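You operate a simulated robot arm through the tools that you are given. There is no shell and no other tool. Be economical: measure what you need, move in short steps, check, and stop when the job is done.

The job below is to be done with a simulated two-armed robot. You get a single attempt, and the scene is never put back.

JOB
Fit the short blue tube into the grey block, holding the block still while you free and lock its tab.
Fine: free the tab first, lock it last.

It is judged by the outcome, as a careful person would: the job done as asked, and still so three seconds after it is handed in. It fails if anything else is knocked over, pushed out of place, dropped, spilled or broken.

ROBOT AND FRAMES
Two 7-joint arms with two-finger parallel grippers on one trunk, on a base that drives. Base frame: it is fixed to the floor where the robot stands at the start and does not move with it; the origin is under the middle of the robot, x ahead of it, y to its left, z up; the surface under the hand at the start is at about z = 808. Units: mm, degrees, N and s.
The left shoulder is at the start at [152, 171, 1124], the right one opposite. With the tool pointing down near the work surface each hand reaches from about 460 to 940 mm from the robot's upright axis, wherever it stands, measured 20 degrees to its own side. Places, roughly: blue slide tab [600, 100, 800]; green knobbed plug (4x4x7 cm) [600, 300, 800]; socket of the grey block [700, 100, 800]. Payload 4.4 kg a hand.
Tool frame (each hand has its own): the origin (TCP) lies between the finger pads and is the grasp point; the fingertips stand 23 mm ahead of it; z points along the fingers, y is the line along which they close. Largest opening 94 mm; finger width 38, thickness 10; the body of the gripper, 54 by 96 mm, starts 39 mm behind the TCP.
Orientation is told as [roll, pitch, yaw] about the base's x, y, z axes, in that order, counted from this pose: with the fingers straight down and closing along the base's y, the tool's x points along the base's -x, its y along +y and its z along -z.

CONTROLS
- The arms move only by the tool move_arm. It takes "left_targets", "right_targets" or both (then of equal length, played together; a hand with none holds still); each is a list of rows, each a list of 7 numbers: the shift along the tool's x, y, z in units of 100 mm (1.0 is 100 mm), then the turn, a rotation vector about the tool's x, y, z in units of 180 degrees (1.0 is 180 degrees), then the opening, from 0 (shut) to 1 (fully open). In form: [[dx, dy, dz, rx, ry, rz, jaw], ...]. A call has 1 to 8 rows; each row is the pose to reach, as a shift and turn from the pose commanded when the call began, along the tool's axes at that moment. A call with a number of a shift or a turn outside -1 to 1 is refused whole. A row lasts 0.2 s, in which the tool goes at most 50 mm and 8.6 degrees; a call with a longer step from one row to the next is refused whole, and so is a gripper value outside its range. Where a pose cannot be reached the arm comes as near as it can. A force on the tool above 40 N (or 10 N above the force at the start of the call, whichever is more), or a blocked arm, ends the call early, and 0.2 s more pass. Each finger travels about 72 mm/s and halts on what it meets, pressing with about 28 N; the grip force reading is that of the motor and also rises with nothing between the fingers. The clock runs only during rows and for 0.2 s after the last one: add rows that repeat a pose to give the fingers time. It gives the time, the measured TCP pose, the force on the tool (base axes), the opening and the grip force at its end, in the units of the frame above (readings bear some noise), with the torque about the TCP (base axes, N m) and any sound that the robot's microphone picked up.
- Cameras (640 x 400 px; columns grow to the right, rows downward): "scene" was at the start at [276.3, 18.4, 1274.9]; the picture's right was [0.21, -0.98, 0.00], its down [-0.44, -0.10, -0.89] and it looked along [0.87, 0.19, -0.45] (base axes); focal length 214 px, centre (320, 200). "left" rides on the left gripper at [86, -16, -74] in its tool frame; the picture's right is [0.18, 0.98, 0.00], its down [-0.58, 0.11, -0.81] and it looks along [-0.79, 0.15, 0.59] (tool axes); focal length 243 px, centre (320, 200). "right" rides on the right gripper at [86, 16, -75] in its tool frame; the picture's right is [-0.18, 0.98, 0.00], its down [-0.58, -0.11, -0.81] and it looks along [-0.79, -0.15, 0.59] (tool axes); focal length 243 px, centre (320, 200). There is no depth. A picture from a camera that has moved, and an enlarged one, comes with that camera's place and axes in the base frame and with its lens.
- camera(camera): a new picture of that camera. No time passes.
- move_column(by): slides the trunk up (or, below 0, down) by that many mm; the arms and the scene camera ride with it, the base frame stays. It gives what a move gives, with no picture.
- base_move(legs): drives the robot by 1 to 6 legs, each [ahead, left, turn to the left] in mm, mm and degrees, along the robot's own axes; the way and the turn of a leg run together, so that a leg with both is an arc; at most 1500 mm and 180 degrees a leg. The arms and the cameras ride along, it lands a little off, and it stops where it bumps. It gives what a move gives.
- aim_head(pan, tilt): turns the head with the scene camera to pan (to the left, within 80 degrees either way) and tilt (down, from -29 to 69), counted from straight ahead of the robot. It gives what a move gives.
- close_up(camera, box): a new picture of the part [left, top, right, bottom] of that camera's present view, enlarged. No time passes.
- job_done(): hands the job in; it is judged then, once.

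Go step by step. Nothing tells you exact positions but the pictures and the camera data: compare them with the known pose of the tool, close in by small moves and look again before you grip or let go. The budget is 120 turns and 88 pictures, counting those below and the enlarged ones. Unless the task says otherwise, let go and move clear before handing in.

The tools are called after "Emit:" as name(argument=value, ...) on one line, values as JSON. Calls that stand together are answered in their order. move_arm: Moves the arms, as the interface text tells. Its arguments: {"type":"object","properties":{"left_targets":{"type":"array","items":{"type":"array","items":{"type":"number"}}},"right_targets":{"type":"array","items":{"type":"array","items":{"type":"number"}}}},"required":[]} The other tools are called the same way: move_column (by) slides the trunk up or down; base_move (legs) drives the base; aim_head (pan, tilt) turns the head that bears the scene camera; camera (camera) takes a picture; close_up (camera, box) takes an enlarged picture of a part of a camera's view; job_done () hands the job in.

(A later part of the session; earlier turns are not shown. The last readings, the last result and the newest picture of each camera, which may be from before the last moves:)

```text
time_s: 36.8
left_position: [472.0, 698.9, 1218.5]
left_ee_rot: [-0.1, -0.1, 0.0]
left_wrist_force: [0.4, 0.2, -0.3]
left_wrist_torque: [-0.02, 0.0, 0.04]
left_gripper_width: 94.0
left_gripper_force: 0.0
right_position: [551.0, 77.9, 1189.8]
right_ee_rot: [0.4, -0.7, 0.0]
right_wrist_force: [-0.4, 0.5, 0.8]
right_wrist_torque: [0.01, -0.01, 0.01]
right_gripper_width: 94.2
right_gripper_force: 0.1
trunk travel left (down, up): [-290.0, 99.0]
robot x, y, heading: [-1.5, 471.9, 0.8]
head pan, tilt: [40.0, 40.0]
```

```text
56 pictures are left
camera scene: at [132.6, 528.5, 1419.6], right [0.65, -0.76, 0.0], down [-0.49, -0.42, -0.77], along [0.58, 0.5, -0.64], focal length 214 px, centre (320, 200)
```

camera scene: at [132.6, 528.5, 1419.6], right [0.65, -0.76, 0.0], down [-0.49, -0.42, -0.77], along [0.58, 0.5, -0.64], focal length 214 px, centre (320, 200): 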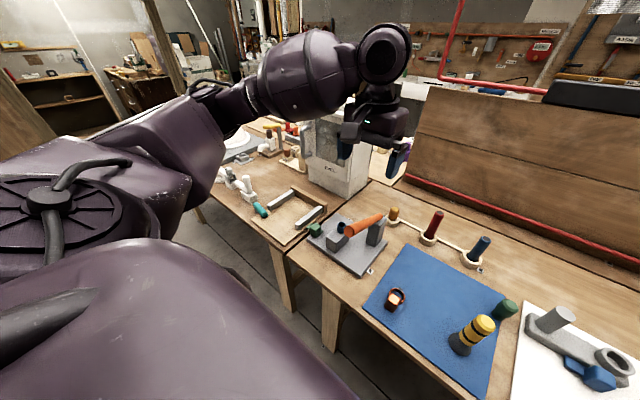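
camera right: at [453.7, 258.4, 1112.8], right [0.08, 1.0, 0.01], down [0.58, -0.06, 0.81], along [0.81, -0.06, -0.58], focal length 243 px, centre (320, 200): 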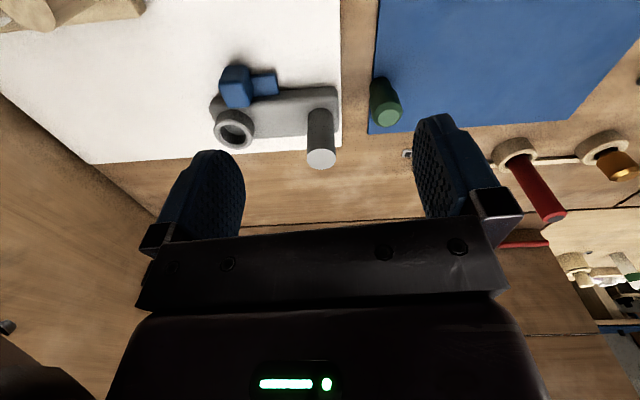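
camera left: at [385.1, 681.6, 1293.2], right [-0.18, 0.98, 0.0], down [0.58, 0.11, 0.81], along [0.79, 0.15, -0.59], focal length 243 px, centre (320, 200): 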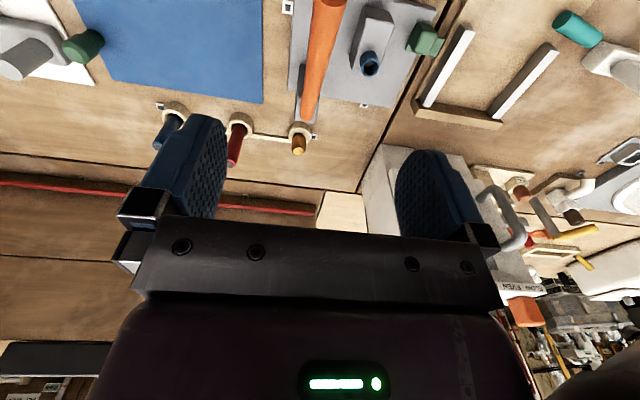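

The lever is in the plane y≈701. I'll descend astride it.

Emit:
move_arm(left_targets=[[0, 0.03, 0.4, 0, 0, 0, 1], [0, 0.03, 0.8, 0, 0, 0, 1], [0, 0.03, 1.0, 0, 0, 0, 1], [0, 0.03, 1.0, 0, 0, 0, 1]])

Emit:
camera(camera="left")

Emit:
close_up(camera="scene", box=[290, 100, 440, 280])

```text
time_s: 37.8
left_position: [471.3, 701.0, 1120.5]
left_ee_rot: [0.1, -0.1, -0.1]
left_wrist_force: [-0.2, 0.4, -0.1]
left_wrist_torque: [-0.01, 0.0, 0.01]
left_gripper_width: 94.0
left_gripper_force: 0.1
right_position: [552.8, 76.4, 1189.9]
right_ee_rot: [0.5, -0.7, 0.0]
right_wrist_force: [0.4, 0.9, 0.1]
right_wrist_torque: [-0.02, -0.03, 0.01]
right_gripper_width: 93.8
right_gripper_force: 0.1
trunk travel left (down, up): [-290.0, 99.0]
robot x, y, heading: [-1.8, 470.2, 0.9]
head pan, tilt: [40.0, 40.0]
```

```text
55 pictures are left
camera left: at [386.3, 683.3, 1194.6], right [-0.18, 0.98, 0.0], down [0.58, 0.11, 0.81], along [0.79, 0.15, -0.59], focal length 243 px, centre (320, 200)
```

left: 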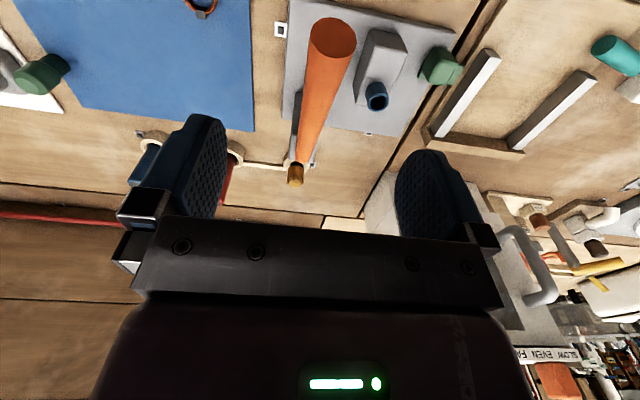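

```text
2.22 times, centred on (365, 190) of scene
camera zoom: at [132.9, 527.7, 1419.6], right [0.65, -0.76, 0.0], down [-0.49, -0.42, -0.77], along [0.58, 0.5, -0.64], focal length 477 px, centre (220, 222)
```

zoom: 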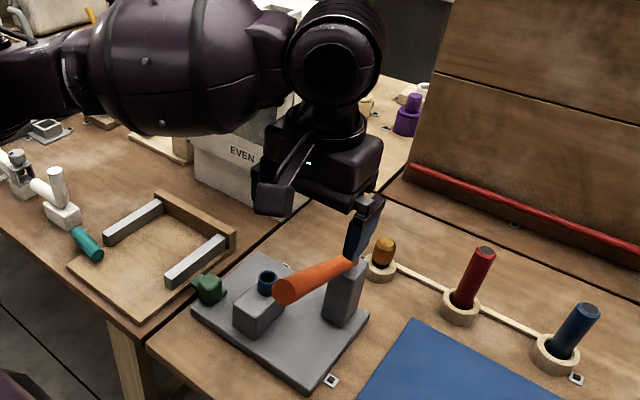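

The tip is at about [442,701,1031], an elevation of 24°. I'll descend the last 100 mm and pinch gently.

Emit:
move_arm(left_targets=[[0, 0, 0.4, 0, 0, 0, 1], [0, 0, 0.8, 0, 0, 0, 1], [0, 0, 1.0, 0, 0, 0, 1], [0, 0, 1.0, 0, 0, 0, 1], [0, 0, 1.0, 0, 0, 0, 0.5], [0, 0, 1.0, 0, 0, 0, 0.25], [0, 0, 1.0, 0, 0, 0, 0.2], [0, 0, 1.0, 0, 0, 0, 0.2]])

Emit:
camera(camera="left")

Emit:
close_up(camera="scene", box=[290, 130, 440, 280])

```text
time_s: 39.6
left_position: [473.8, 704.3, 1019.1]
left_ee_rot: [0.1, -0.2, 0.2]
left_wrist_force: [-0.6, 23.1, 2.4]
left_wrist_torque: [0.34, -0.29, -0.35]
left_gripper_width: 29.7
left_gripper_force: 44.8
right_position: [551.3, 80.2, 1190.1]
right_ee_rot: [0.5, -0.7, 0.0]
right_wrist_force: [-0.1, 1.0, -0.4]
right_wrist_torque: [0.01, -0.04, 0.01]
right_gripper_width: 94.1
right_gripper_force: 0.0
trunk travel left (down, up): [-290.0, 99.0]
robot x, y, heading: [-1.1, 469.7, 0.9]
head pan, tilt: [40.0, 40.0]
```

```text
53 pictures are left
camera left: at [388.2, 686.7, 1093.2], right [-0.19, 0.98, 0.0], down [0.58, 0.11, 0.81], along [0.79, 0.15, -0.59], focal length 243 px, centre (320, 200)
```

left: 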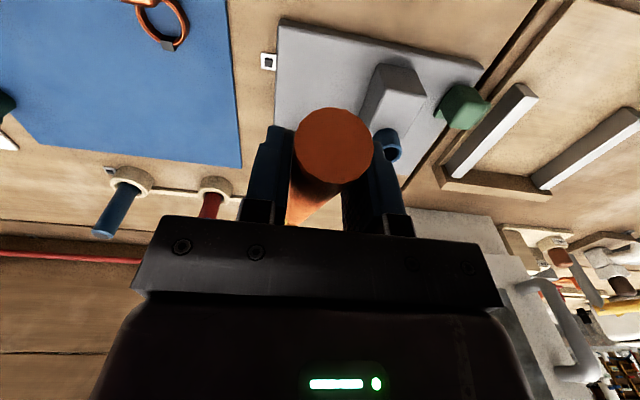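

```text
2.67 times, centred on (365, 205) of scene
camera zoom: at [132.6, 530.7, 1419.5], right [0.65, -0.76, 0.0], down [-0.49, -0.42, -0.77], along [0.58, 0.5, -0.64], focal length 572 px, centre (200, 187)
```

zoom: 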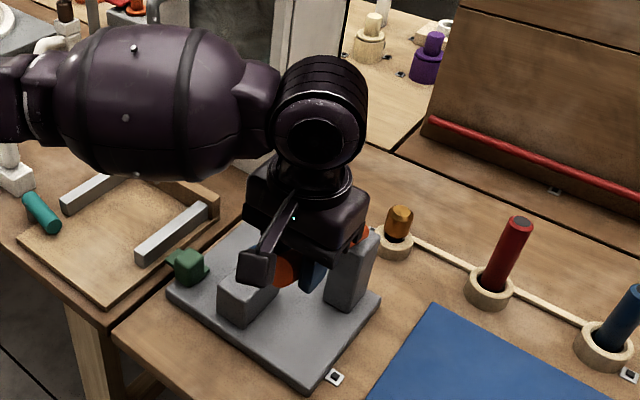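

The lever is pinched. I'll swing it up along its arc back to about 41° and check its tip position.

Emit:
move_arm(left_targets=[[-0.06, 0.03, -0.11, 0, 0, 0, 0.2], [-0.12, 0.03, -0.23, 0, 0, 0, 0.2], [-0.2, 0.03, -0.32, 0, 0, 0, 0.2], [-0.25, 0.03, -0.38, 0, 0, 0, 0.2], [-0.25, 0.03, -0.38, 0, 0, 0, 0.2]])

Emit:
camera(camera="left")

```text
time_s: 40.8
left_position: [498.1, 704.5, 1057.6]
left_ee_rot: [-0.1, -0.1, 0.0]
left_wrist_force: [-9.9, 7.6, -6.7]
left_wrist_torque: [0.09, 1.39, 0.01]
left_gripper_width: 29.5
left_gripper_force: 45.1
right_position: [550.7, 76.6, 1190.0]
right_ee_rot: [0.5, -0.7, -0.1]
right_wrist_force: [-0.3, -0.4, 1.1]
right_wrist_torque: [-0.02, -0.01, -0.01]
right_gripper_width: 93.8
right_gripper_force: 0.1
trunk travel left (down, up): [-290.0, 99.0]
robot x, y, heading: [5.2, 472.3, 1.0]
head pan, tilt: [40.0, 40.0]
```

```text
51 pictures are left
camera left: at [411.3, 687.3, 1131.8], right [-0.18, 0.98, 0.0], down [0.58, 0.11, 0.81], along [0.79, 0.15, -0.59], focal length 243 px, centre (320, 200)
```

left: 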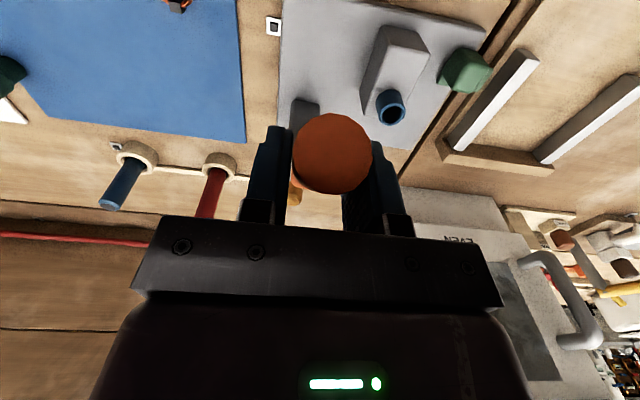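

The tip view suggests about 38–39°; the original was about 42.5°. I'll lift a little more, along the arc.

Emit:
move_arm(left_targets=[[-0.04, 0, -0.05, 0, 0, 0, 0.2], [-0.075, 0, -0.085, 0, 0, 0, 0.2], [-0.075, 0, -0.085, 0, 0, 0, 0.2]])

Emit:
camera(camera="left")

```text
time_s: 41.6
left_position: [504.3, 703.8, 1066.9]
left_ee_rot: [0.0, -0.1, 0.0]
left_wrist_force: [-10.3, 3.8, -4.3]
left_wrist_torque: [-0.04, 1.34, -0.01]
left_gripper_width: 29.8
left_gripper_force: 44.5
right_position: [550.0, 76.4, 1190.1]
right_ee_rot: [0.5, -0.8, 0.1]
right_wrist_force: [-0.3, 0.2, -0.9]
right_wrist_torque: [0.02, 0.02, 0.01]
right_gripper_width: 94.0
right_gripper_force: 0.1
trunk travel left (down, up): [-290.0, 99.0]
robot x, y, heading: [3.4, 472.3, 1.0]
head pan, tilt: [40.0, 40.0]
```

```text
50 pictures are left
camera left: at [419.0, 687.3, 1140.4], right [-0.18, 0.98, 0.0], down [0.58, 0.11, 0.81], along [0.79, 0.15, -0.59], focal length 243 px, centre (320, 200)
```

left: 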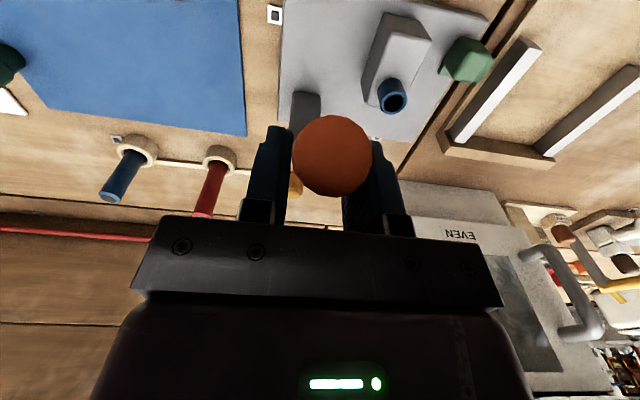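

The lever is at about 42°. I'll release it and lift straight off.

Emit:
move_arm(left_targets=[[0, 0, 0, 0, 0, 0, 0.5], [0, 0, 0, 0, 0, 0, 1], [0, 0, 0, 0, 0, 0, 1], [0, 0, -0.4, 0, 0, 0, 1], [0, 0, -0.8, 0, 0, 0, 1], [0, 0, -1.0, 0, 0, 0, 1]])

Emit:
camera(camera="left")

```text
time_s: 43.0
left_position: [505.6, 701.5, 1164.9]
left_ee_rot: [0.1, 0.0, 0.0]
left_wrist_force: [-0.1, 0.3, 0.5]
left_wrist_torque: [0.0, 0.02, 0.0]
left_gripper_width: 94.0
left_gripper_force: 0.2
right_position: [551.7, 76.3, 1190.0]
right_ee_rot: [0.4, -0.7, 0.0]
right_wrist_force: [1.3, 0.8, 0.5]
right_wrist_torque: [-0.02, -0.01, -0.03]
right_gripper_width: 93.9
right_gripper_force: 0.0
trunk travel left (down, up): [-290.0, 99.0]
robot x, y, heading: [0.8, 471.4, 0.9]
head pan, tilt: [40.0, 40.0]
```

```text
49 pictures are left
camera left: at [419.6, 684.5, 1239.3], right [-0.18, 0.98, 0.0], down [0.58, 0.11, 0.81], along [0.79, 0.15, -0.59], focal length 243 px, centre (320, 200)
```

left: 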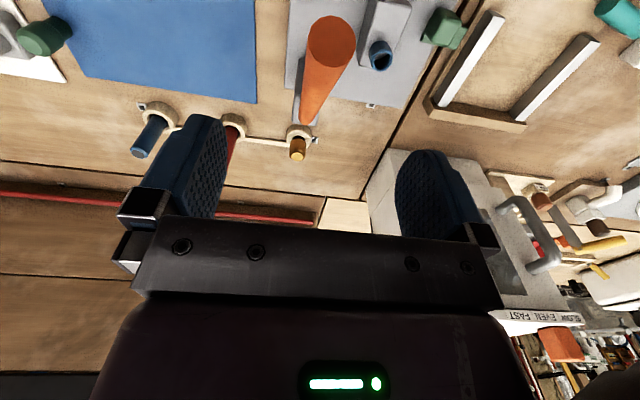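

The lever has stayed at its original angle. I'll pull the left hand in high, shift the right hand left, then drive 90 mm to the right so that the left elbow stays clear of the lever.

Emit:
move_arm(left_targets=[[0.1, -0.25, -0.15, 0, 0, 0.045, 1], [0.2, -0.5, -0.3, 0, 0, 0.09, 1], [0.3, -0.75, -0.45, 0, 0, 0.135, 1], [0.35, -0.9, -0.5, 0, 0, 0.18, 1], [0.35, -1.0, -0.5, 0, 0, 0.225, 1], [0.35, -1.0, -0.5, 0, 0, 0.25, 1]], right_targets=[[0, 0.2, 0, 0, 0, 0, 1], [0, 0.4, 0, 0, 0, 0, 1], [0, 0.6, 0, 0, 0, 0, 1], [0, 0.8, 0, 0, 0, 0, 1], [0, 0.9, 0, 0, 0, 0, 1], [0, 0.9, 0, 0, 0, 0, 1]])

Emit:
move_arm(left_targets=[[-0.25, -0.25, 0, 0, 0, 0, 1], [-0.55, -0.55, 0, 0, 0, 0, 1], [-0.85, -0.85, 0, 0, 0, 0, 1], [-1, -1, 0, 0, 0, 0, 1]])

Emit:
base_move(legs=[[0, -90, 0]])

Emit:
camera(camera="scene")

```text
time_s: 44.4
left_position: [469.7, 602.1, 1215.6]
left_ee_rot: [0.0, -0.1, -45.0]
left_wrist_force: [0.4, -0.6, 0.0]
left_wrist_torque: [0.02, 0.0, -0.02]
left_gripper_width: 94.2
left_gripper_force: 0.0
right_position: [551.2, 167.1, 1190.3]
right_ee_rot: [0.5, -0.7, 0.0]
right_wrist_force: [-0.1, -0.1, -0.3]
right_wrist_torque: [-0.02, 0.01, -0.04]
right_gripper_width: 94.0
right_gripper_force: 0.0
trunk travel left (down, up): [-290.0, 99.0]
robot x, y, heading: [0.1, 474.7, 1.0]
head pan, tilt: [40.0, 40.0]
```

```text
time_s: 45.4
left_position: [470.2, 460.4, 1214.8]
left_ee_rot: [0.1, -0.1, -45.0]
left_wrist_force: [-0.5, 0.2, -0.2]
left_wrist_torque: [0.01, 0.02, 0.04]
left_gripper_width: 94.0
left_gripper_force: 0.1
right_position: [551.0, 167.2, 1190.4]
right_ee_rot: [0.5, -0.7, 0.0]
right_wrist_force: [0.8, 0.5, -0.2]
right_wrist_torque: [0.0, 0.02, -0.04]
right_gripper_width: 94.3
right_gripper_force: 0.0
trunk travel left (down, up): [-290.0, 99.0]
robot x, y, heading: [1.1, 472.1, 0.7]
head pan, tilt: [40.0, 40.0]
```

```text
time_s: 46.9
left_position: [471.3, 370.6, 1215.9]
left_ee_rot: [0.1, -0.1, -45.1]
left_wrist_force: [0.1, 0.3, -0.5]
left_wrist_torque: [0.01, 0.04, 0.01]
left_gripper_width: 94.1
left_gripper_force: 0.1
right_position: [552.4, 73.5, 1189.1]
right_ee_rot: [0.5, -0.7, -0.1]
right_wrist_force: [1.3, 0.0, 0.5]
right_wrist_torque: [-0.02, -0.02, 0.0]
right_gripper_width: 94.0
right_gripper_force: 0.1
trunk travel left (down, up): [-290.0, 99.0]
robot x, y, heading: [5.1, 379.9, 0.7]
head pan, tilt: [40.0, 40.0]
```

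```text
48 pictures are left
camera scene: at [134.2, 436.9, 1419.6], right [0.65, -0.76, 0.0], down [-0.49, -0.42, -0.77], along [0.58, 0.5, -0.64], focal length 214 px, centre (320, 200)
```

scene: 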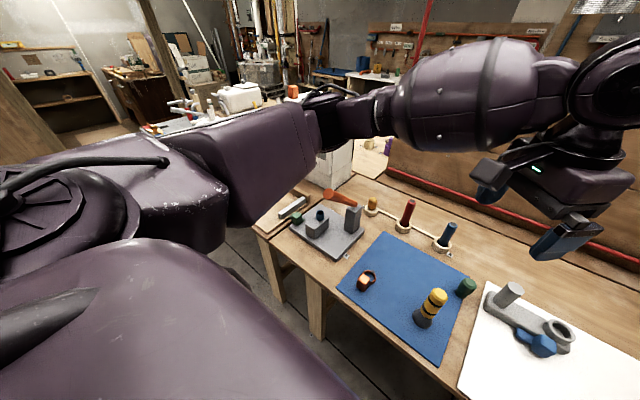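

Good clearance now. I'll keep the trunk high and bring the left hand to the post again, checking the lever.

Emit:
move_arm(left_targets=[[-0.2, 0.05, 0.1, 0, 0, 0.045, 1], [-0.4, 0.1, 0.2, 0, 0, 0.09, 1], [-0.6, 0.2, 0.3, 0, 0, 0.135, 1], [-0.8, 0.3, 0.4, 0, 0, 0.18, 1], [-1.0, 0.35, 0.5, 0, 0, 0.225, 1], [-1.0, 0.35, 0.5, 0, 0, 0.25, 1]])

Emit:
move_arm(left_targets=[[-0.05, 0.25, 0.2, 0, -0.04, 0, 1], [-0.1, 0.5, 0.45, 0, -0.08, 0, 1], [-0.13, 0.75, 0.7, 0, -0.12, 0, 1], [-0.13, 0.83, 0.86, 0, -0.14, 0, 1], [-0.13, 0.83, 0.86, 0, -0.14, 0, 1]])

Emit:
camera(camera="scene")

Emit:
camera(camera="left")

```text
time_s: 48.3
left_position: [565.5, 325.3, 1166.0]
left_ee_rot: [0.1, 0.0, -90.1]
left_wrist_force: [0.4, -0.8, 0.6]
left_wrist_torque: [-0.01, 0.01, -0.02]
left_gripper_width: 94.2
left_gripper_force: 0.1
right_position: [552.4, 75.7, 1190.4]
right_ee_rot: [0.5, -0.7, -0.1]
right_wrist_force: [0.0, 1.3, -1.1]
right_wrist_torque: [-0.04, 0.02, 0.0]
right_gripper_width: 93.8
right_gripper_force: 0.1
trunk travel left (down, up): [-290.0, 99.0]
robot x, y, heading: [5.2, 381.9, 0.7]
head pan, tilt: [40.0, 40.0]
```

```text
time_s: 49.5
left_position: [648.9, 310.0, 1080.4]
left_ee_rot: [0.0, -25.2, -90.0]
left_wrist_force: [-0.2, 0.1, -0.2]
left_wrist_torque: [-0.03, -0.02, -0.01]
left_gripper_width: 94.0
left_gripper_force: 0.1
right_position: [552.2, 75.3, 1189.6]
right_ee_rot: [0.6, -0.7, -0.1]
right_wrist_force: [-0.2, 0.9, 0.2]
right_wrist_torque: [-0.03, 0.01, 0.01]
right_gripper_width: 94.0
right_gripper_force: 0.1
trunk travel left (down, up): [-290.0, 99.0]
robot x, y, heading: [3.9, 384.3, 0.4]
head pan, tilt: [40.0, 40.0]
```

```text
47 pictures are left
camera scene: at [134.2, 437.4, 1419.6], right [0.65, -0.76, 0.0], down [-0.49, -0.42, -0.77], along [0.58, 0.5, -0.64], focal length 214 px, centre (320, 200)
```

scene: 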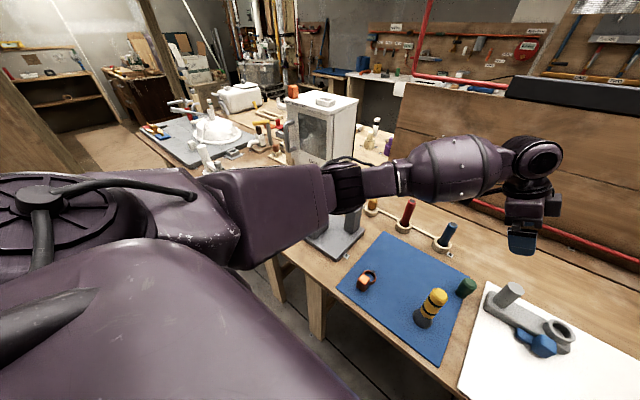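

```text
46 pictures are left
camera left: at [633.9, 419.5, 1109.7], right [0.98, 0.17, -0.08], down [0.11, -0.18, 0.98], along [0.15, -0.97, -0.2], focal length 243 px, centre (320, 200)
```

left: 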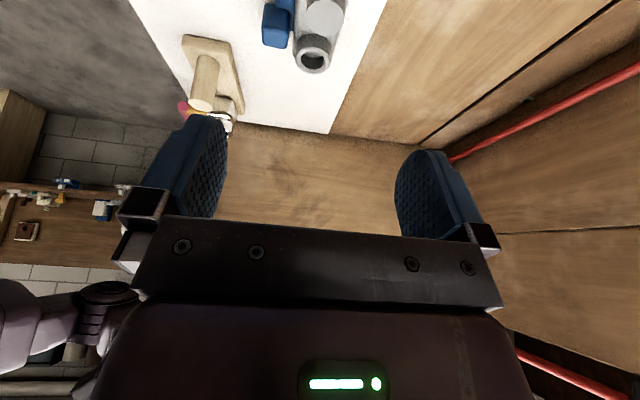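

The elbow is again close above the lever. I'll raise the trunk 90 more and verify the lever is untouched.

Emit:
move_column(by=90)

Emit:
camera(camera="scene")

```text
time_s: 50.7
left_position: [650.5, 312.7, 1168.3]
left_ee_rot: [0.0, -25.2, -90.1]
left_wrist_force: [-0.7, 0.2, -0.2]
left_wrist_torque: [-0.02, -0.02, 0.0]
left_gripper_width: 94.0
left_gripper_force: 0.1
right_position: [552.5, 75.9, 1280.2]
right_ee_rot: [0.5, -0.6, -0.1]
right_wrist_force: [-0.1, 0.2, 0.0]
right_wrist_torque: [0.0, -0.01, 0.01]
right_gripper_width: 93.9
right_gripper_force: 0.1
trunk travel left (down, up): [-380.0, 9.0]
robot x, y, heading: [2.4, 379.7, 0.5]
head pan, tilt: [40.0, 40.0]
```

```text
45 pictures are left
camera scene: at [121.9, 437.2, 1510.8], right [0.65, -0.76, 0.0], down [-0.49, -0.42, -0.77], along [0.58, 0.5, -0.64], focal length 214 px, centre (320, 200)
```

scene: 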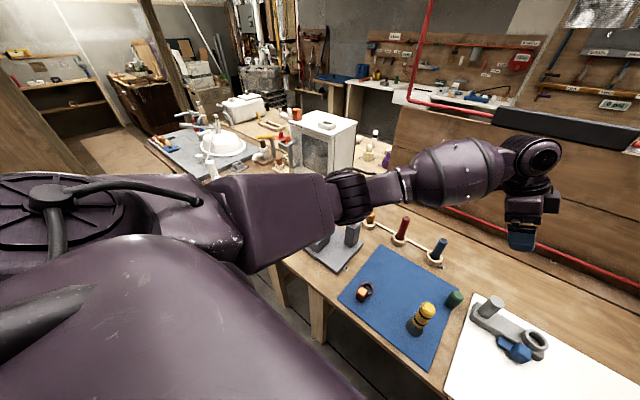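

I'll lower the left hand toward the post in two stages and look.

Emit:
move_arm(left_targets=[[0.12, 0, 0.35, 0, 0, 0, 1], [0.24, 0, 0.7, 0, 0, 0, 1], [0.34, 0, 1.0, 0, 0, 0, 1], [0.34, 0, 1.0, 0, 0, 0, 1]])

Emit:
move_arm(left_targets=[[0.1, 0, 0.3, 0, 0, 0, 1], [0.22, 0, 0.6, 0, 0, 0, 1], [0.22, 0, 0.7, 0, 0, 0, 1], [0.22, 0, 0.7, 0, 0, 0, 1]])

Emit:
camera(camera="left")

Emit:
camera(camera="scene")

```text
time_s: 51.7
left_position: [648.6, 301.2, 1064.8]
left_ee_rot: [0.2, -25.1, -90.1]
left_wrist_force: [-0.4, -0.5, 0.6]
left_wrist_torque: [0.01, 0.04, 0.0]
left_gripper_width: 94.0
left_gripper_force: 0.0
right_position: [551.8, 75.1, 1279.9]
right_ee_rot: [0.4, -0.7, -0.1]
right_wrist_force: [0.0, 0.4, -0.3]
right_wrist_torque: [-0.01, 0.0, 0.01]
right_gripper_width: 93.8
right_gripper_force: 0.0
trunk travel left (down, up): [-380.0, 9.0]
robot x, y, heading: [-0.4, 383.8, 0.6]
head pan, tilt: [40.0, 40.0]
```

```text
time_s: 52.7
left_position: [649.3, 291.0, 992.3]
left_ee_rot: [0.0, -25.1, -90.1]
left_wrist_force: [0.4, -0.3, -0.8]
left_wrist_torque: [0.0, -0.02, 0.0]
left_gripper_width: 94.1
left_gripper_force: 0.1
right_position: [552.3, 75.2, 1279.5]
right_ee_rot: [0.5, -0.7, -0.1]
right_wrist_force: [0.3, -0.6, 0.0]
right_wrist_torque: [0.0, 0.03, 0.02]
right_gripper_width: 93.9
right_gripper_force: 0.2
trunk travel left (down, up): [-380.0, 9.0]
robot x, y, heading: [2.0, 384.7, 0.8]
head pan, tilt: [40.0, 40.0]
```

```text
44 pictures are left
camera left: at [634.0, 400.2, 1022.0], right [0.98, 0.17, -0.08], down [0.11, -0.18, 0.98], along [0.15, -0.97, -0.2], focal length 243 px, centre (320, 200)
```

left: 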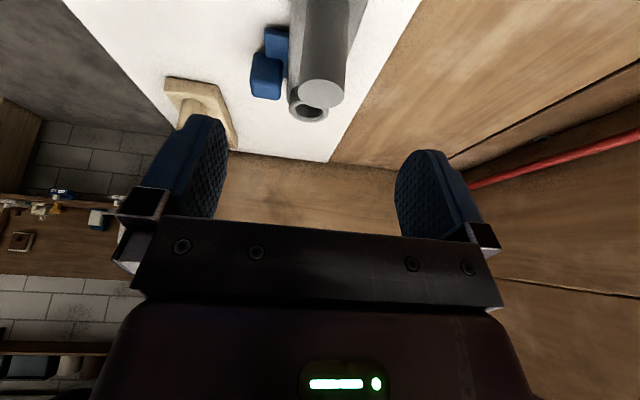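

```text
43 pictures are left
camera scene: at [121.8, 437.6, 1510.9], right [0.65, -0.76, 0.0], down [-0.49, -0.42, -0.77], along [0.58, 0.5, -0.64], focal length 214 px, centre (320, 200)
```

scene: 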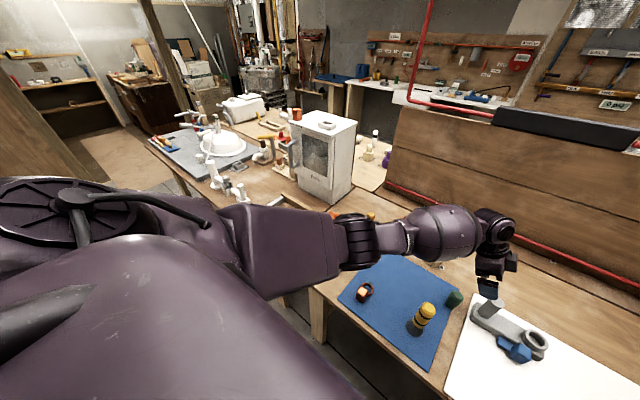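

Emit:
close_up(camera="scene", box=[300, 170, 440, 270])

```text
4.00 times, centred on (370, 220) of scene
camera zoom: at [121.8, 437.6, 1510.9], right [0.65, -0.76, 0.0], down [-0.49, -0.42, -0.77], along [0.58, 0.5, -0.64], focal length 858 px, centre (120, 120)
```

zoom: 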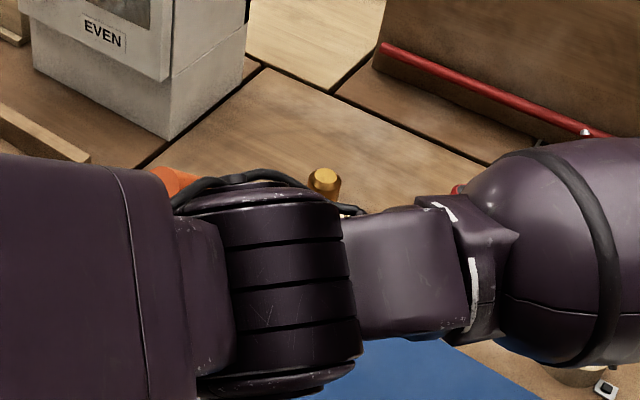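

The lever is untouched (its tip shows exactly where predicted). The post lines up between the left fingers, so I'll go down over it and grip.

Emit:
move_arm(left_targets=[[0, 0.02, 0.3, 0, 0, 0, 1], [0, 0.02, 0.6, 0, 0, 0, 1], [0, 0.02, 0.85, 0, 0, 0, 1], [0, 0.02, 1.0, 0, 0, 0, 1], [0, 0.02, 1.0, 0, 0, 0, 1]])

Emit:
camera(camera="left")

Emit:
close_up(camera="scene", box=[320, 170, 560, 370])

```text
time_s: 54.1
left_position: [675.6, 309.6, 913.6]
left_ee_rot: [1.8, -23.5, -86.9]
left_wrist_force: [0.1, 0.5, -0.3]
left_wrist_torque: [-0.01, 0.0, -0.03]
left_gripper_width: 94.0
left_gripper_force: 0.0
left hand out of reach, approached as far as the arm can: row 3, 4, 5
right_position: [553.0, 76.5, 1279.6]
right_ee_rot: [0.5, -0.7, -0.1]
right_wrist_force: [-0.9, 0.5, -0.2]
right_wrist_torque: [-0.03, 0.04, -0.01]
right_gripper_width: 94.1
right_gripper_force: 0.1
trunk travel left (down, up): [-380.0, 9.0]
robot x, y, heading: [3.2, 380.8, 0.7]
head pan, tilt: [40.0, 40.0]
stopped in row 5 (left hand): the arm was blocked; the commanded pose is now the measured one
```

```text
41 pictures are left
camera left: at [651.0, 416.3, 946.0], right [0.97, 0.23, -0.05], down [0.09, -0.21, 0.97], along [0.22, -0.95, -0.22], focal length 243 px, centre (320, 200)
```

left: 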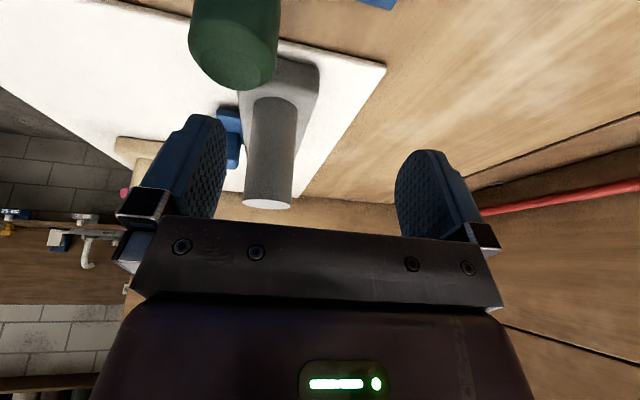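

```text
2.00 times, centred on (440, 270) of scene
camera zoom: at [122.1, 438.0, 1510.9], right [0.65, -0.76, 0.0], down [-0.49, -0.42, -0.77], along [0.58, 0.5, -0.64], focal length 429 px, centre (80, 60)
```

zoom: 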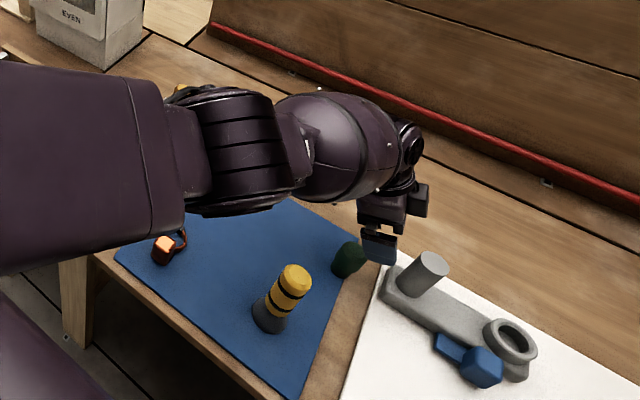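

At this trunk height the left arm runs out of reach, but its elbow is now well to the right of the lever. I'll lift the hand straight up, lower the trunk, and check.

Emit:
move_arm(left_targets=[[-0.13, 0, -0.3, 0, 0, 0, 1], [-0.27, 0, -0.6, 0, 0, 0, 1], [-0.38, 0, -0.85, 0, 0, 0, 1], [-0.38, 0, -0.85, 0, 0, 0, 1]])

Emit:
camera(camera="scene")

```text
time_s: 55.1
left_position: [667.1, 301.6, 1003.7]
left_ee_rot: [1.4, -23.5, -87.2]
left_wrist_force: [-0.6, -0.6, -1.5]
left_wrist_torque: [0.0, -0.01, 0.02]
left_gripper_width: 93.7
left_gripper_force: 0.1
right_position: [552.8, 74.8, 1279.4]
right_ee_rot: [0.6, -0.7, -0.1]
right_wrist_force: [-0.4, 0.2, 0.2]
right_wrist_torque: [-0.02, 0.0, 0.02]
right_gripper_width: 94.0
right_gripper_force: 0.1
trunk travel left (down, up): [-380.0, 9.0]
robot x, y, heading: [1.8, 383.7, 0.7]
head pan, tilt: [40.0, 40.0]
```

```text
39 pictures are left
camera scene: at [122.1, 437.1, 1510.9], right [0.65, -0.76, 0.0], down [-0.49, -0.42, -0.77], along [0.58, 0.5, -0.64], focal length 214 px, centre (320, 200)
```

scene: 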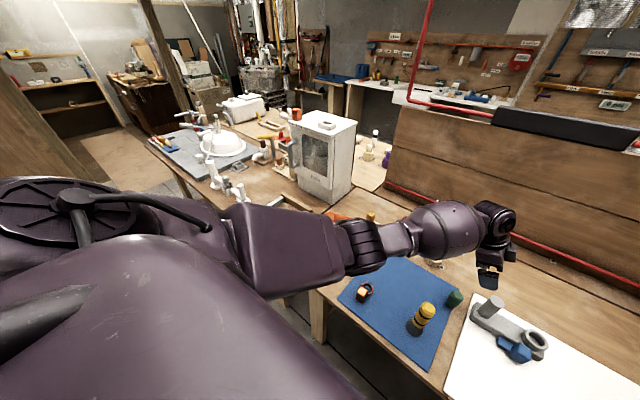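

Emit:
move_arm(left_targets=[[-0.14, -0.08, -0.16, 0, -0.004, 0.008, 1], [-0.28, -0.16, -0.31, 0.004, -0.009, 0.016, 1], [-0.28, -0.16, -0.31, 0.004, -0.009, 0.016, 1]])

Emit:
move_column(by=-90)

Emit:
camera(camera="scene")

```text
time_s: 55.9
left_position: [651.5, 288.3, 1042.2]
left_ee_rot: [2.1, -25.1, -90.5]
left_wrist_force: [-0.3, -0.4, 1.8]
left_wrist_torque: [0.01, -0.02, 0.0]
left_gripper_width: 94.0
left_gripper_force: 0.0
right_position: [552.4, 75.2, 1279.4]
right_ee_rot: [0.4, -0.7, -0.1]
right_wrist_force: [-0.6, 0.0, 0.6]
right_wrist_torque: [0.01, -0.02, -0.03]
right_gripper_width: 93.9
right_gripper_force: 0.0
trunk travel left (down, up): [-380.0, 9.0]
robot x, y, heading: [3.6, 383.9, 0.6]
head pan, tilt: [40.0, 40.0]
```

```text
time_s: 57.2
left_position: [651.3, 288.4, 953.5]
left_ee_rot: [2.2, -25.2, -90.7]
left_wrist_force: [0.2, -1.0, 0.6]
left_wrist_torque: [0.06, 0.0, 0.0]
left_gripper_width: 94.2
left_gripper_force: 0.1
right_position: [550.7, 76.1, 1190.6]
right_ee_rot: [0.5, -0.8, -0.1]
right_wrist_force: [-0.6, -0.2, 0.0]
right_wrist_torque: [0.03, 0.01, -0.04]
right_gripper_width: 94.0
right_gripper_force: 0.1
trunk travel left (down, up): [-290.0, 99.0]
robot x, y, heading: [0.5, 385.0, 0.5]
head pan, tilt: [40.0, 40.0]
```

```text
38 pictures are left
camera scene: at [133.4, 437.6, 1419.8], right [0.65, -0.76, 0.0], down [-0.49, -0.42, -0.77], along [0.58, 0.5, -0.64], focal length 214 px, centre (320, 200)
```

scene: 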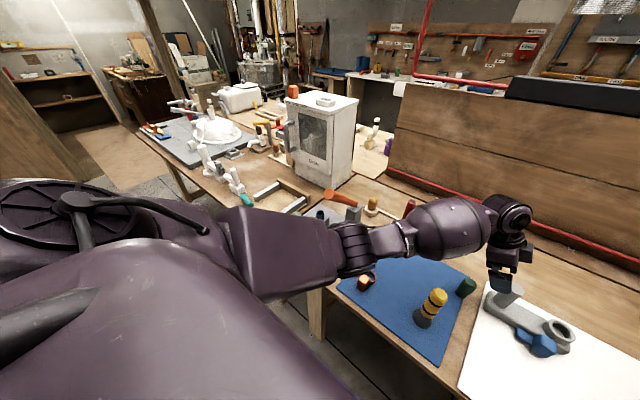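

The lever is still raised and the elbow is beside it. Now I'll bring the left fingers over the post.

Emit:
move_arm(left_targets=[[-0.06, 0, 0.25, 0, 0, 0, 1], [-0.127, 0, 0.5, 0, 0, 0, 1], [-0.127, 0, 0.7, 0, 0, 0, 1], [-0.127, 0, 0.7, 0, 0, 0, 1]])

Emit:
camera(camera="left")

```text
time_s: 58.2
left_position: [654.9, 248.3, 895.4]
left_ee_rot: [2.2, -25.1, -90.5]
left_wrist_force: [0.7, 0.0, 1.2]
left_wrist_torque: [0.03, 0.0, -0.02]
left_gripper_width: 93.7
left_gripper_force: 0.0
right_position: [551.8, 74.8, 1191.3]
right_ee_rot: [0.5, -0.7, -0.2]
right_wrist_force: [-0.4, 0.4, -0.2]
right_wrist_torque: [-0.03, 0.03, 0.01]
right_gripper_width: 93.9
right_gripper_force: 0.0
trunk travel left (down, up): [-290.0, 99.0]
robot x, y, heading: [1.6, 382.0, 0.9]
head pan, tilt: [40.0, 40.0]
```

```text
37 pictures are left
camera left: at [637.2, 355.8, 924.5], right [0.98, 0.17, -0.04], down [0.08, -0.18, 0.98], along [0.16, -0.97, -0.19], focal length 243 px, centre (320, 200)
```

left: 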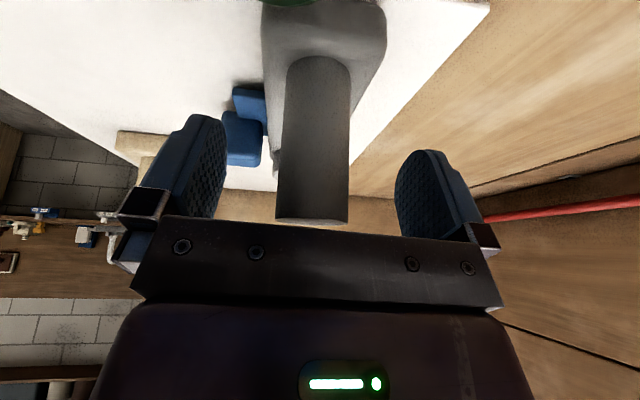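

The post is centred between the left fingers; closing on it.

Emit:
move_arm(left_targets=[[0, 0, 0, 0, 0, 0, 0.6], [0, 0, 0, 0, 0, 0, 0.4], [0, 0, 0, 0, 0, 0, 0.28], [0, 0, 0, 0, 0, 0, 0.28], [0, 0, 0, 0, 0, 0, 0.28]])

Emit:
aim_head(pan=-22, tilt=45)

Emit:
camera(camera="scene")

```text
time_s: 59.4
left_position: [655.5, 246.9, 894.6]
left_ee_rot: [2.2, -25.2, -90.5]
left_wrist_force: [-1.4, 0.6, 4.1]
left_wrist_torque: [-0.05, 0.34, -0.13]
left_gripper_width: 32.4
left_gripper_force: 28.1
right_position: [552.1, 75.3, 1190.2]
right_ee_rot: [0.6, -0.8, -0.1]
right_wrist_force: [-0.6, 0.4, 0.0]
right_wrist_torque: [0.02, -0.01, 0.03]
right_gripper_width: 94.1
right_gripper_force: 0.0
trunk travel left (down, up): [-290.0, 99.0]
robot x, y, heading: [1.1, 383.9, 0.7]
head pan, tilt: [40.0, 40.0]
```

```text
time_s: 60.7
left_position: [654.4, 246.5, 894.5]
left_ee_rot: [2.2, -25.1, -90.4]
left_wrist_force: [-1.2, -0.4, 5.5]
left_wrist_torque: [-0.22, 0.33, -0.14]
left_gripper_width: 32.0
left_gripper_force: 27.9
right_position: [551.9, 76.1, 1191.0]
right_ee_rot: [0.5, -0.6, -0.1]
right_wrist_force: [0.3, 0.5, 0.1]
right_wrist_torque: [0.0, -0.03, 0.04]
right_gripper_width: 94.0
right_gripper_force: 0.1
trunk travel left (down, up): [-290.0, 99.0]
robot x, y, heading: [2.9, 384.1, 0.8]
head pan, tilt: [-22.0, 45.0]
```

```text
36 pictures are left
camera scene: at [144.9, 352.6, 1412.4], right [-0.36, -0.93, 0.0], down [-0.66, 0.26, -0.71], along [0.66, -0.26, -0.71], focal length 214 px, centre (320, 200)
```

scene: 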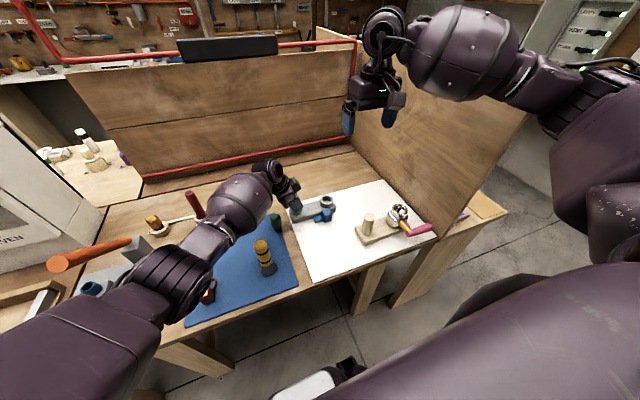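

The post is held (32 mm). Now the right hand goes to above the tab knob.

Emit:
move_arm(right_targets=[[-0.12, 0.2, 0.3, 0, 0, 0, 1], [-0.24, 0.4, 0.6, 0, 0, 0, 1], [-0.36, 0.6, 0.85, 0, 0, 0, 1], [-0.45, 0.77, 1.0, 0, 0, 0, 1]])

Emit:
move_arm(right_targets=[[0, 0, 0.4, 0, 0, 0, 1], [0, 0, 0.8, 0, 0, 0, 1], [0, 0, 1.0, 0, 0, 0, 1], [0, 0, 1.0, 0, 0, 0, 1]])

Emit:
camera(camera="right")

Emit:
close_up(camera="scene", box=[250, 130, 390, 240])

```text
time_s: 61.7
left_position: [654.1, 246.3, 895.3]
left_ee_rot: [2.2, -25.1, -90.5]
left_wrist_force: [-4.3, 0.6, 6.1]
left_wrist_torque: [-0.31, 0.48, -0.14]
left_gripper_width: 32.5
left_gripper_force: 28.1
right_position: [599.4, 152.3, 1091.6]
right_ee_rot: [0.5, -0.7, -0.2]
right_wrist_force: [0.1, -0.7, -0.3]
right_wrist_torque: [0.0, 0.02, 0.0]
right_gripper_width: 94.0
right_gripper_force: 0.0
trunk travel left (down, up): [-290.0, 99.0]
robot x, y, heading: [3.3, 384.3, 0.3]
head pan, tilt: [-22.0, 45.0]
```

```text
time_s: 62.7
left_position: [655.5, 247.2, 894.8]
left_ee_rot: [2.2, -25.1, -90.5]
left_wrist_force: [-1.9, 0.3, 6.5]
left_wrist_torque: [-0.12, 0.49, -0.16]
left_gripper_width: 32.2
left_gripper_force: 28.4
right_position: [599.6, 155.0, 990.3]
right_ee_rot: [0.6, -0.6, 0.0]
right_wrist_force: [-0.5, -0.8, 0.4]
right_wrist_torque: [0.0, -0.01, 0.04]
right_gripper_width: 93.9
right_gripper_force: 0.0
trunk travel left (down, up): [-290.0, 99.0]
robot x, y, heading: [3.3, 383.0, 0.7]
head pan, tilt: [-22.0, 45.0]
```

```text
35 pictures are left
camera right: at [513.3, 171.2, 1064.5], right [0.19, 0.98, 0.01], down [0.57, -0.12, 0.81], along [0.8, -0.15, -0.58], focal length 243 px, centre (320, 200)
```

right: 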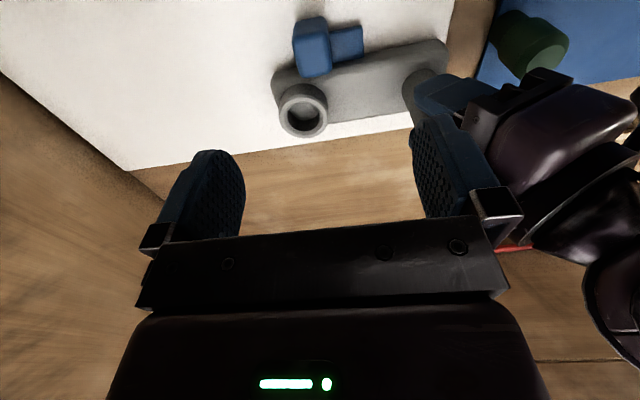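

```text
3.64 times, centred on (320, 185) of scene
camera zoom: at [144.7, 352.6, 1412.4], right [-0.36, -0.93, 0.0], down [-0.66, 0.26, -0.71], along [0.66, -0.26, -0.71], focal length 780 px, centre (320, 254)
```

zoom: 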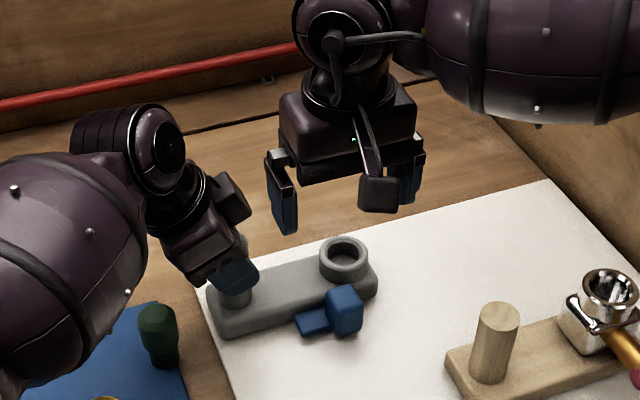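

The knob is at about [602,153]. I'll lower the right hand with a smaller opening to just above it and check.

Emit:
move_arm(right_targets=[[0.03, -0.01, 0.4, 0, 0, 0, 0.7], [0.06, -0.01, 0.8, 0, 0, 0, 0.7], [0.08, -0.01, 1.0, 0, 0, 0, 0.7], [0.08, -0.01, 1.0, 0, 0, 0, 0.7]])

Emit:
camera(camera="right")

Emit:
close_up(camera="scene", box=[280, 160, 370, 220])

```text
time_s: 63.7
left_position: [654.1, 247.5, 894.4]
left_ee_rot: [2.2, -25.1, -90.5]
left_wrist_force: [-2.1, 0.7, 6.6]
left_wrist_torque: [-0.07, 0.4, -0.13]
left_gripper_width: 32.2
left_gripper_force: 27.8
right_position: [591.9, 155.3, 892.3]
right_ee_rot: [0.6, -0.8, -0.1]
right_wrist_force: [0.6, -0.2, 0.3]
right_wrist_torque: [-0.02, -0.03, 0.02]
right_gripper_width: 66.2
right_gripper_force: 0.0
trunk travel left (down, up): [-290.0, 99.0]
robot x, y, heading: [2.3, 378.3, 0.5]
head pan, tilt: [-22.0, 45.0]
```

```text
33 pictures are left
camera right: at [505.5, 171.0, 964.8], right [0.19, 0.98, 0.01], down [0.57, -0.12, 0.81], along [0.8, -0.15, -0.58], focal length 243 px, centre (320, 200)
```

right: 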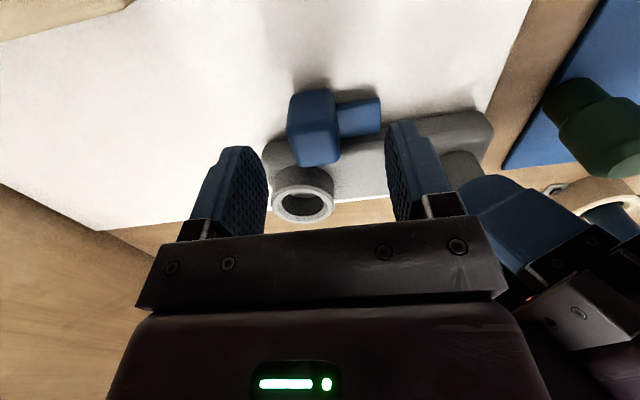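

```text
6.67 times, centred on (325, 190) of scene
camera zoom: at [144.7, 352.7, 1412.4], right [-0.36, -0.93, 0.0], down [-0.66, 0.26, -0.71], along [0.66, -0.26, -0.71], focal length 1430 px, centre (287, 267)
```

zoom: 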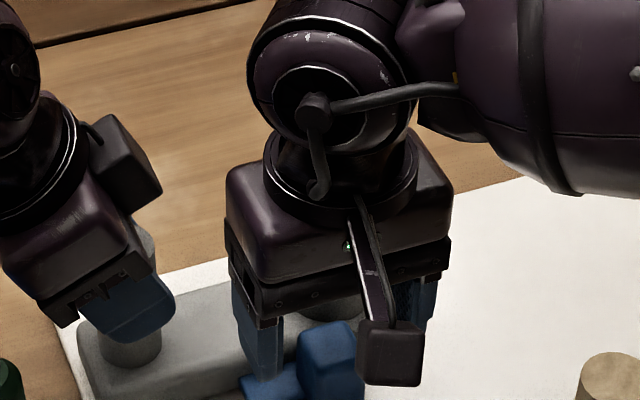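

Aligned; I'll lower 30 mm, then close gently on the knob.

Emit:
move_arm(right_targets=[[0, -0.02, 0.15, 0, 0, 0, 0.7], [0, -0.02, 0.3, 0, 0, 0, 0.7], [0, -0.02, 0.3, 0, 0, 0, 0.5], [0, -0.02, 0.3, 0, 0, 0, 0.35], [0, -0.02, 0.3, 0, 0, 0, 0.25], [0, -0.02, 0.3, 0, 0, 0, 0.22], [0, -0.02, 0.3, 0, 0, 0, 0.22]])

Emit:
camera(camera="right")

```text
time_s: 65.3
left_position: [654.7, 246.5, 895.3]
left_ee_rot: [2.2, -25.0, -90.5]
left_wrist_force: [-0.8, 10.7, 11.1]
left_wrist_torque: [-0.34, 0.38, -0.36]
left_gripper_width: 32.3
left_gripper_force: 27.8
right_position: [592.9, 151.1, 861.0]
right_ee_rot: [0.3, -0.7, -0.2]
right_wrist_force: [2.1, -15.9, 0.2]
right_wrist_torque: [-0.32, -0.01, -0.34]
right_gripper_width: 29.5
right_gripper_force: 28.5
trunk travel left (down, up): [-290.0, 99.0]
robot x, y, heading: [3.6, 383.0, 0.5]
head pan, tilt: [-22.0, 45.0]
```

```text
31 pictures are left
camera right: at [506.7, 167.7, 934.2], right [0.19, 0.98, 0.01], down [0.57, -0.12, 0.81], along [0.8, -0.15, -0.58], focal length 243 px, centre (320, 200)
```

right: 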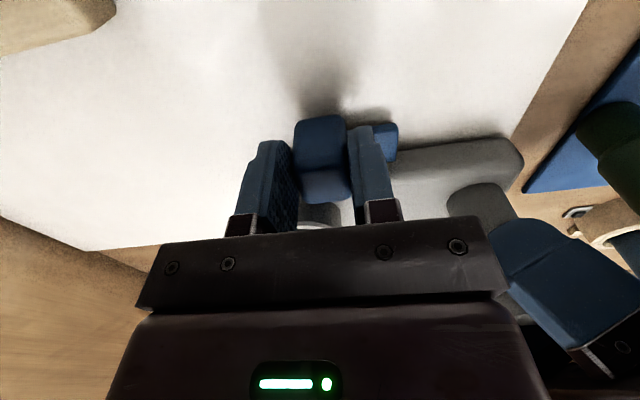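

The knob is gripped. I'll try sliding it away from the post (−y) by small steps while the left hand holds the block.

Emit:
move_arm(right_targets=[[0, -0.03, 0, 0, 0, 0, 0.22], [0, -0.06, 0, 0, 0, 0, 0.22], [0, -0.09, 0, 0, 0, 0, 0.22], [0, -0.12, 0, 0, 0, 0, 0.22]])

```text
time_s: 66.3
left_position: [654.2, 245.4, 896.0]
left_ee_rot: [2.1, -25.2, -90.6]
left_wrist_force: [3.1, -6.6, 4.8]
left_wrist_torque: [-0.46, 0.42, 0.15]
left_gripper_width: 32.2
left_gripper_force: 28.0
right_position: [592.5, 140.1, 861.2]
right_ee_rot: [0.6, -0.7, 0.1]
right_wrist_force: [-4.4, 5.5, -0.5]
right_wrist_torque: [-0.17, -0.16, 0.58]
right_gripper_width: 29.1
right_gripper_force: 27.8
trunk travel left (down, up): [-290.0, 99.0]
robot x, y, heading: [3.9, 384.2, 0.6]
head pan, tilt: [-22.0, 45.0]
```

It slides easily in −y. Continuing until its stop.

Emit:
move_arm(right_targets=[[0, -0.04, 0, 0, 0, 0, 0.22], [0, -0.08, 0, 0, 0, 0, 0.22], [0, -0.12, 0, 0, 0, 0, 0.22], [0, -0.16, 0, 0, 0, 0, 0.22], [0, -0.2, 0, 0, 0, 0, 0.22]])

Emit:
camera(camera="right")

```text
time_s: 67.5
left_position: [655.0, 246.0, 894.1]
left_ee_rot: [2.2, -25.0, -90.4]
left_wrist_force: [-2.3, -7.5, 5.6]
left_wrist_torque: [-0.67, 0.3, -0.24]
left_gripper_width: 32.2
left_gripper_force: 28.1
right_position: [593.5, 119.7, 861.7]
right_ee_rot: [0.5, -0.8, -0.1]
right_wrist_force: [0.7, 6.2, -0.3]
right_wrist_torque: [-0.34, 0.05, 0.47]
right_gripper_width: 29.1
right_gripper_force: 28.4
trunk travel left (down, up): [-290.0, 99.0]
robot x, y, heading: [0.5, 380.8, 0.6]
head pan, tilt: [-22.0, 45.0]
```

```text
30 pictures are left
camera right: at [506.9, 136.0, 934.4], right [0.19, 0.98, 0.01], down [0.57, -0.12, 0.81], along [0.8, -0.15, -0.58], focal length 243 px, centre (320, 200)
```

right: 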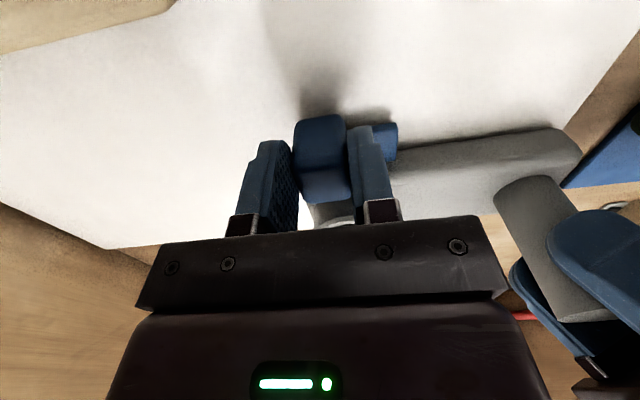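

Emit:
move_arm(right_targets=[[0, -0.03, 0, 0, 0, 0, 0.22], [0, -0.06, 0, 0, 0, 0, 0.22], [0, -0.06, 0, 0, 0, 0, 0.22]])

```text
time_s: 68.3
left_position: [652.5, 244.9, 895.5]
left_ee_rot: [2.1, -25.2, -90.6]
left_wrist_force: [-4.2, -22.5, 2.5]
left_wrist_torque: [-0.17, 0.16, -0.03]
left_gripper_width: 32.2
left_gripper_force: 27.6
right_position: [593.0, 116.5, 861.8]
right_ee_rot: [0.9, -0.8, -0.1]
right_wrist_force: [4.1, 24.0, 1.1]
right_wrist_torque: [-0.09, 0.01, 0.73]
right_gripper_width: 29.1
right_gripper_force: 28.5
trunk travel left (down, up): [-290.0, 99.0]
robot x, y, heading: [2.9, 381.5, 1.0]
head pan, tilt: [-22.0, 45.0]
```

The tab reached its stop after about 35 mm: it is free. I'll ease off, release it and rise.

Emit:
move_arm(right_targets=[[0, 0.03, 0, 0, 0, 0, 0.22], [0, 0.03, 0, 0, 0, 0, 0.45], [0, 0.03, 0, 0, 0, 0, 0.6], [0, 0.03, -0.3, 0, 0, 0, 0.6], [0, 0.03, -0.6, 0, 0, 0, 0.6], [0, 0.03, -1.0, 0, 0, 0, 0.6]])

Emit:
close_up(camera="scene", box=[280, 170, 370, 230])

```text
time_s: 69.7
left_position: [654.1, 248.5, 894.6]
left_ee_rot: [2.3, -25.0, -90.5]
left_wrist_force: [0.5, 5.1, 11.0]
left_wrist_torque: [0.67, 0.28, -0.11]
left_gripper_width: 32.2
left_gripper_force: 28.2
right_position: [593.0, 116.4, 961.5]
right_ee_rot: [0.5, -0.8, -0.1]
right_wrist_force: [-0.2, 0.5, 0.5]
right_wrist_torque: [-0.02, 0.01, 0.0]
right_gripper_width: 56.4
right_gripper_force: 0.2
trunk travel left (down, up): [-290.0, 99.0]
robot x, y, heading: [-0.2, 382.2, 0.6]
head pan, tilt: [-22.0, 45.0]
```

```text
6.67 times, centred on (325, 200) of scene
camera zoom: at [144.7, 352.9, 1412.4], right [-0.36, -0.93, 0.0], down [-0.66, 0.26, -0.71], along [0.66, -0.26, -0.71], focal length 1430 px, centre (287, 200)
```

zoom: 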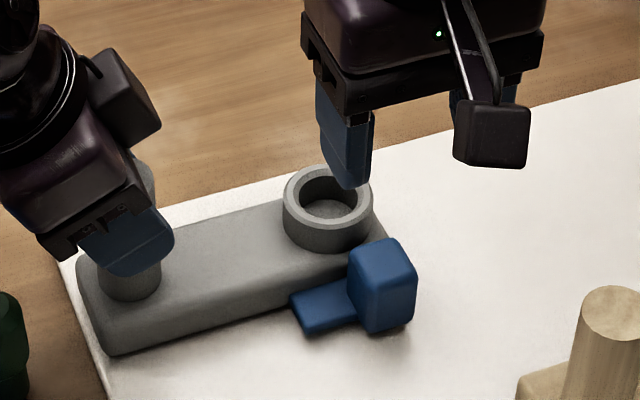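

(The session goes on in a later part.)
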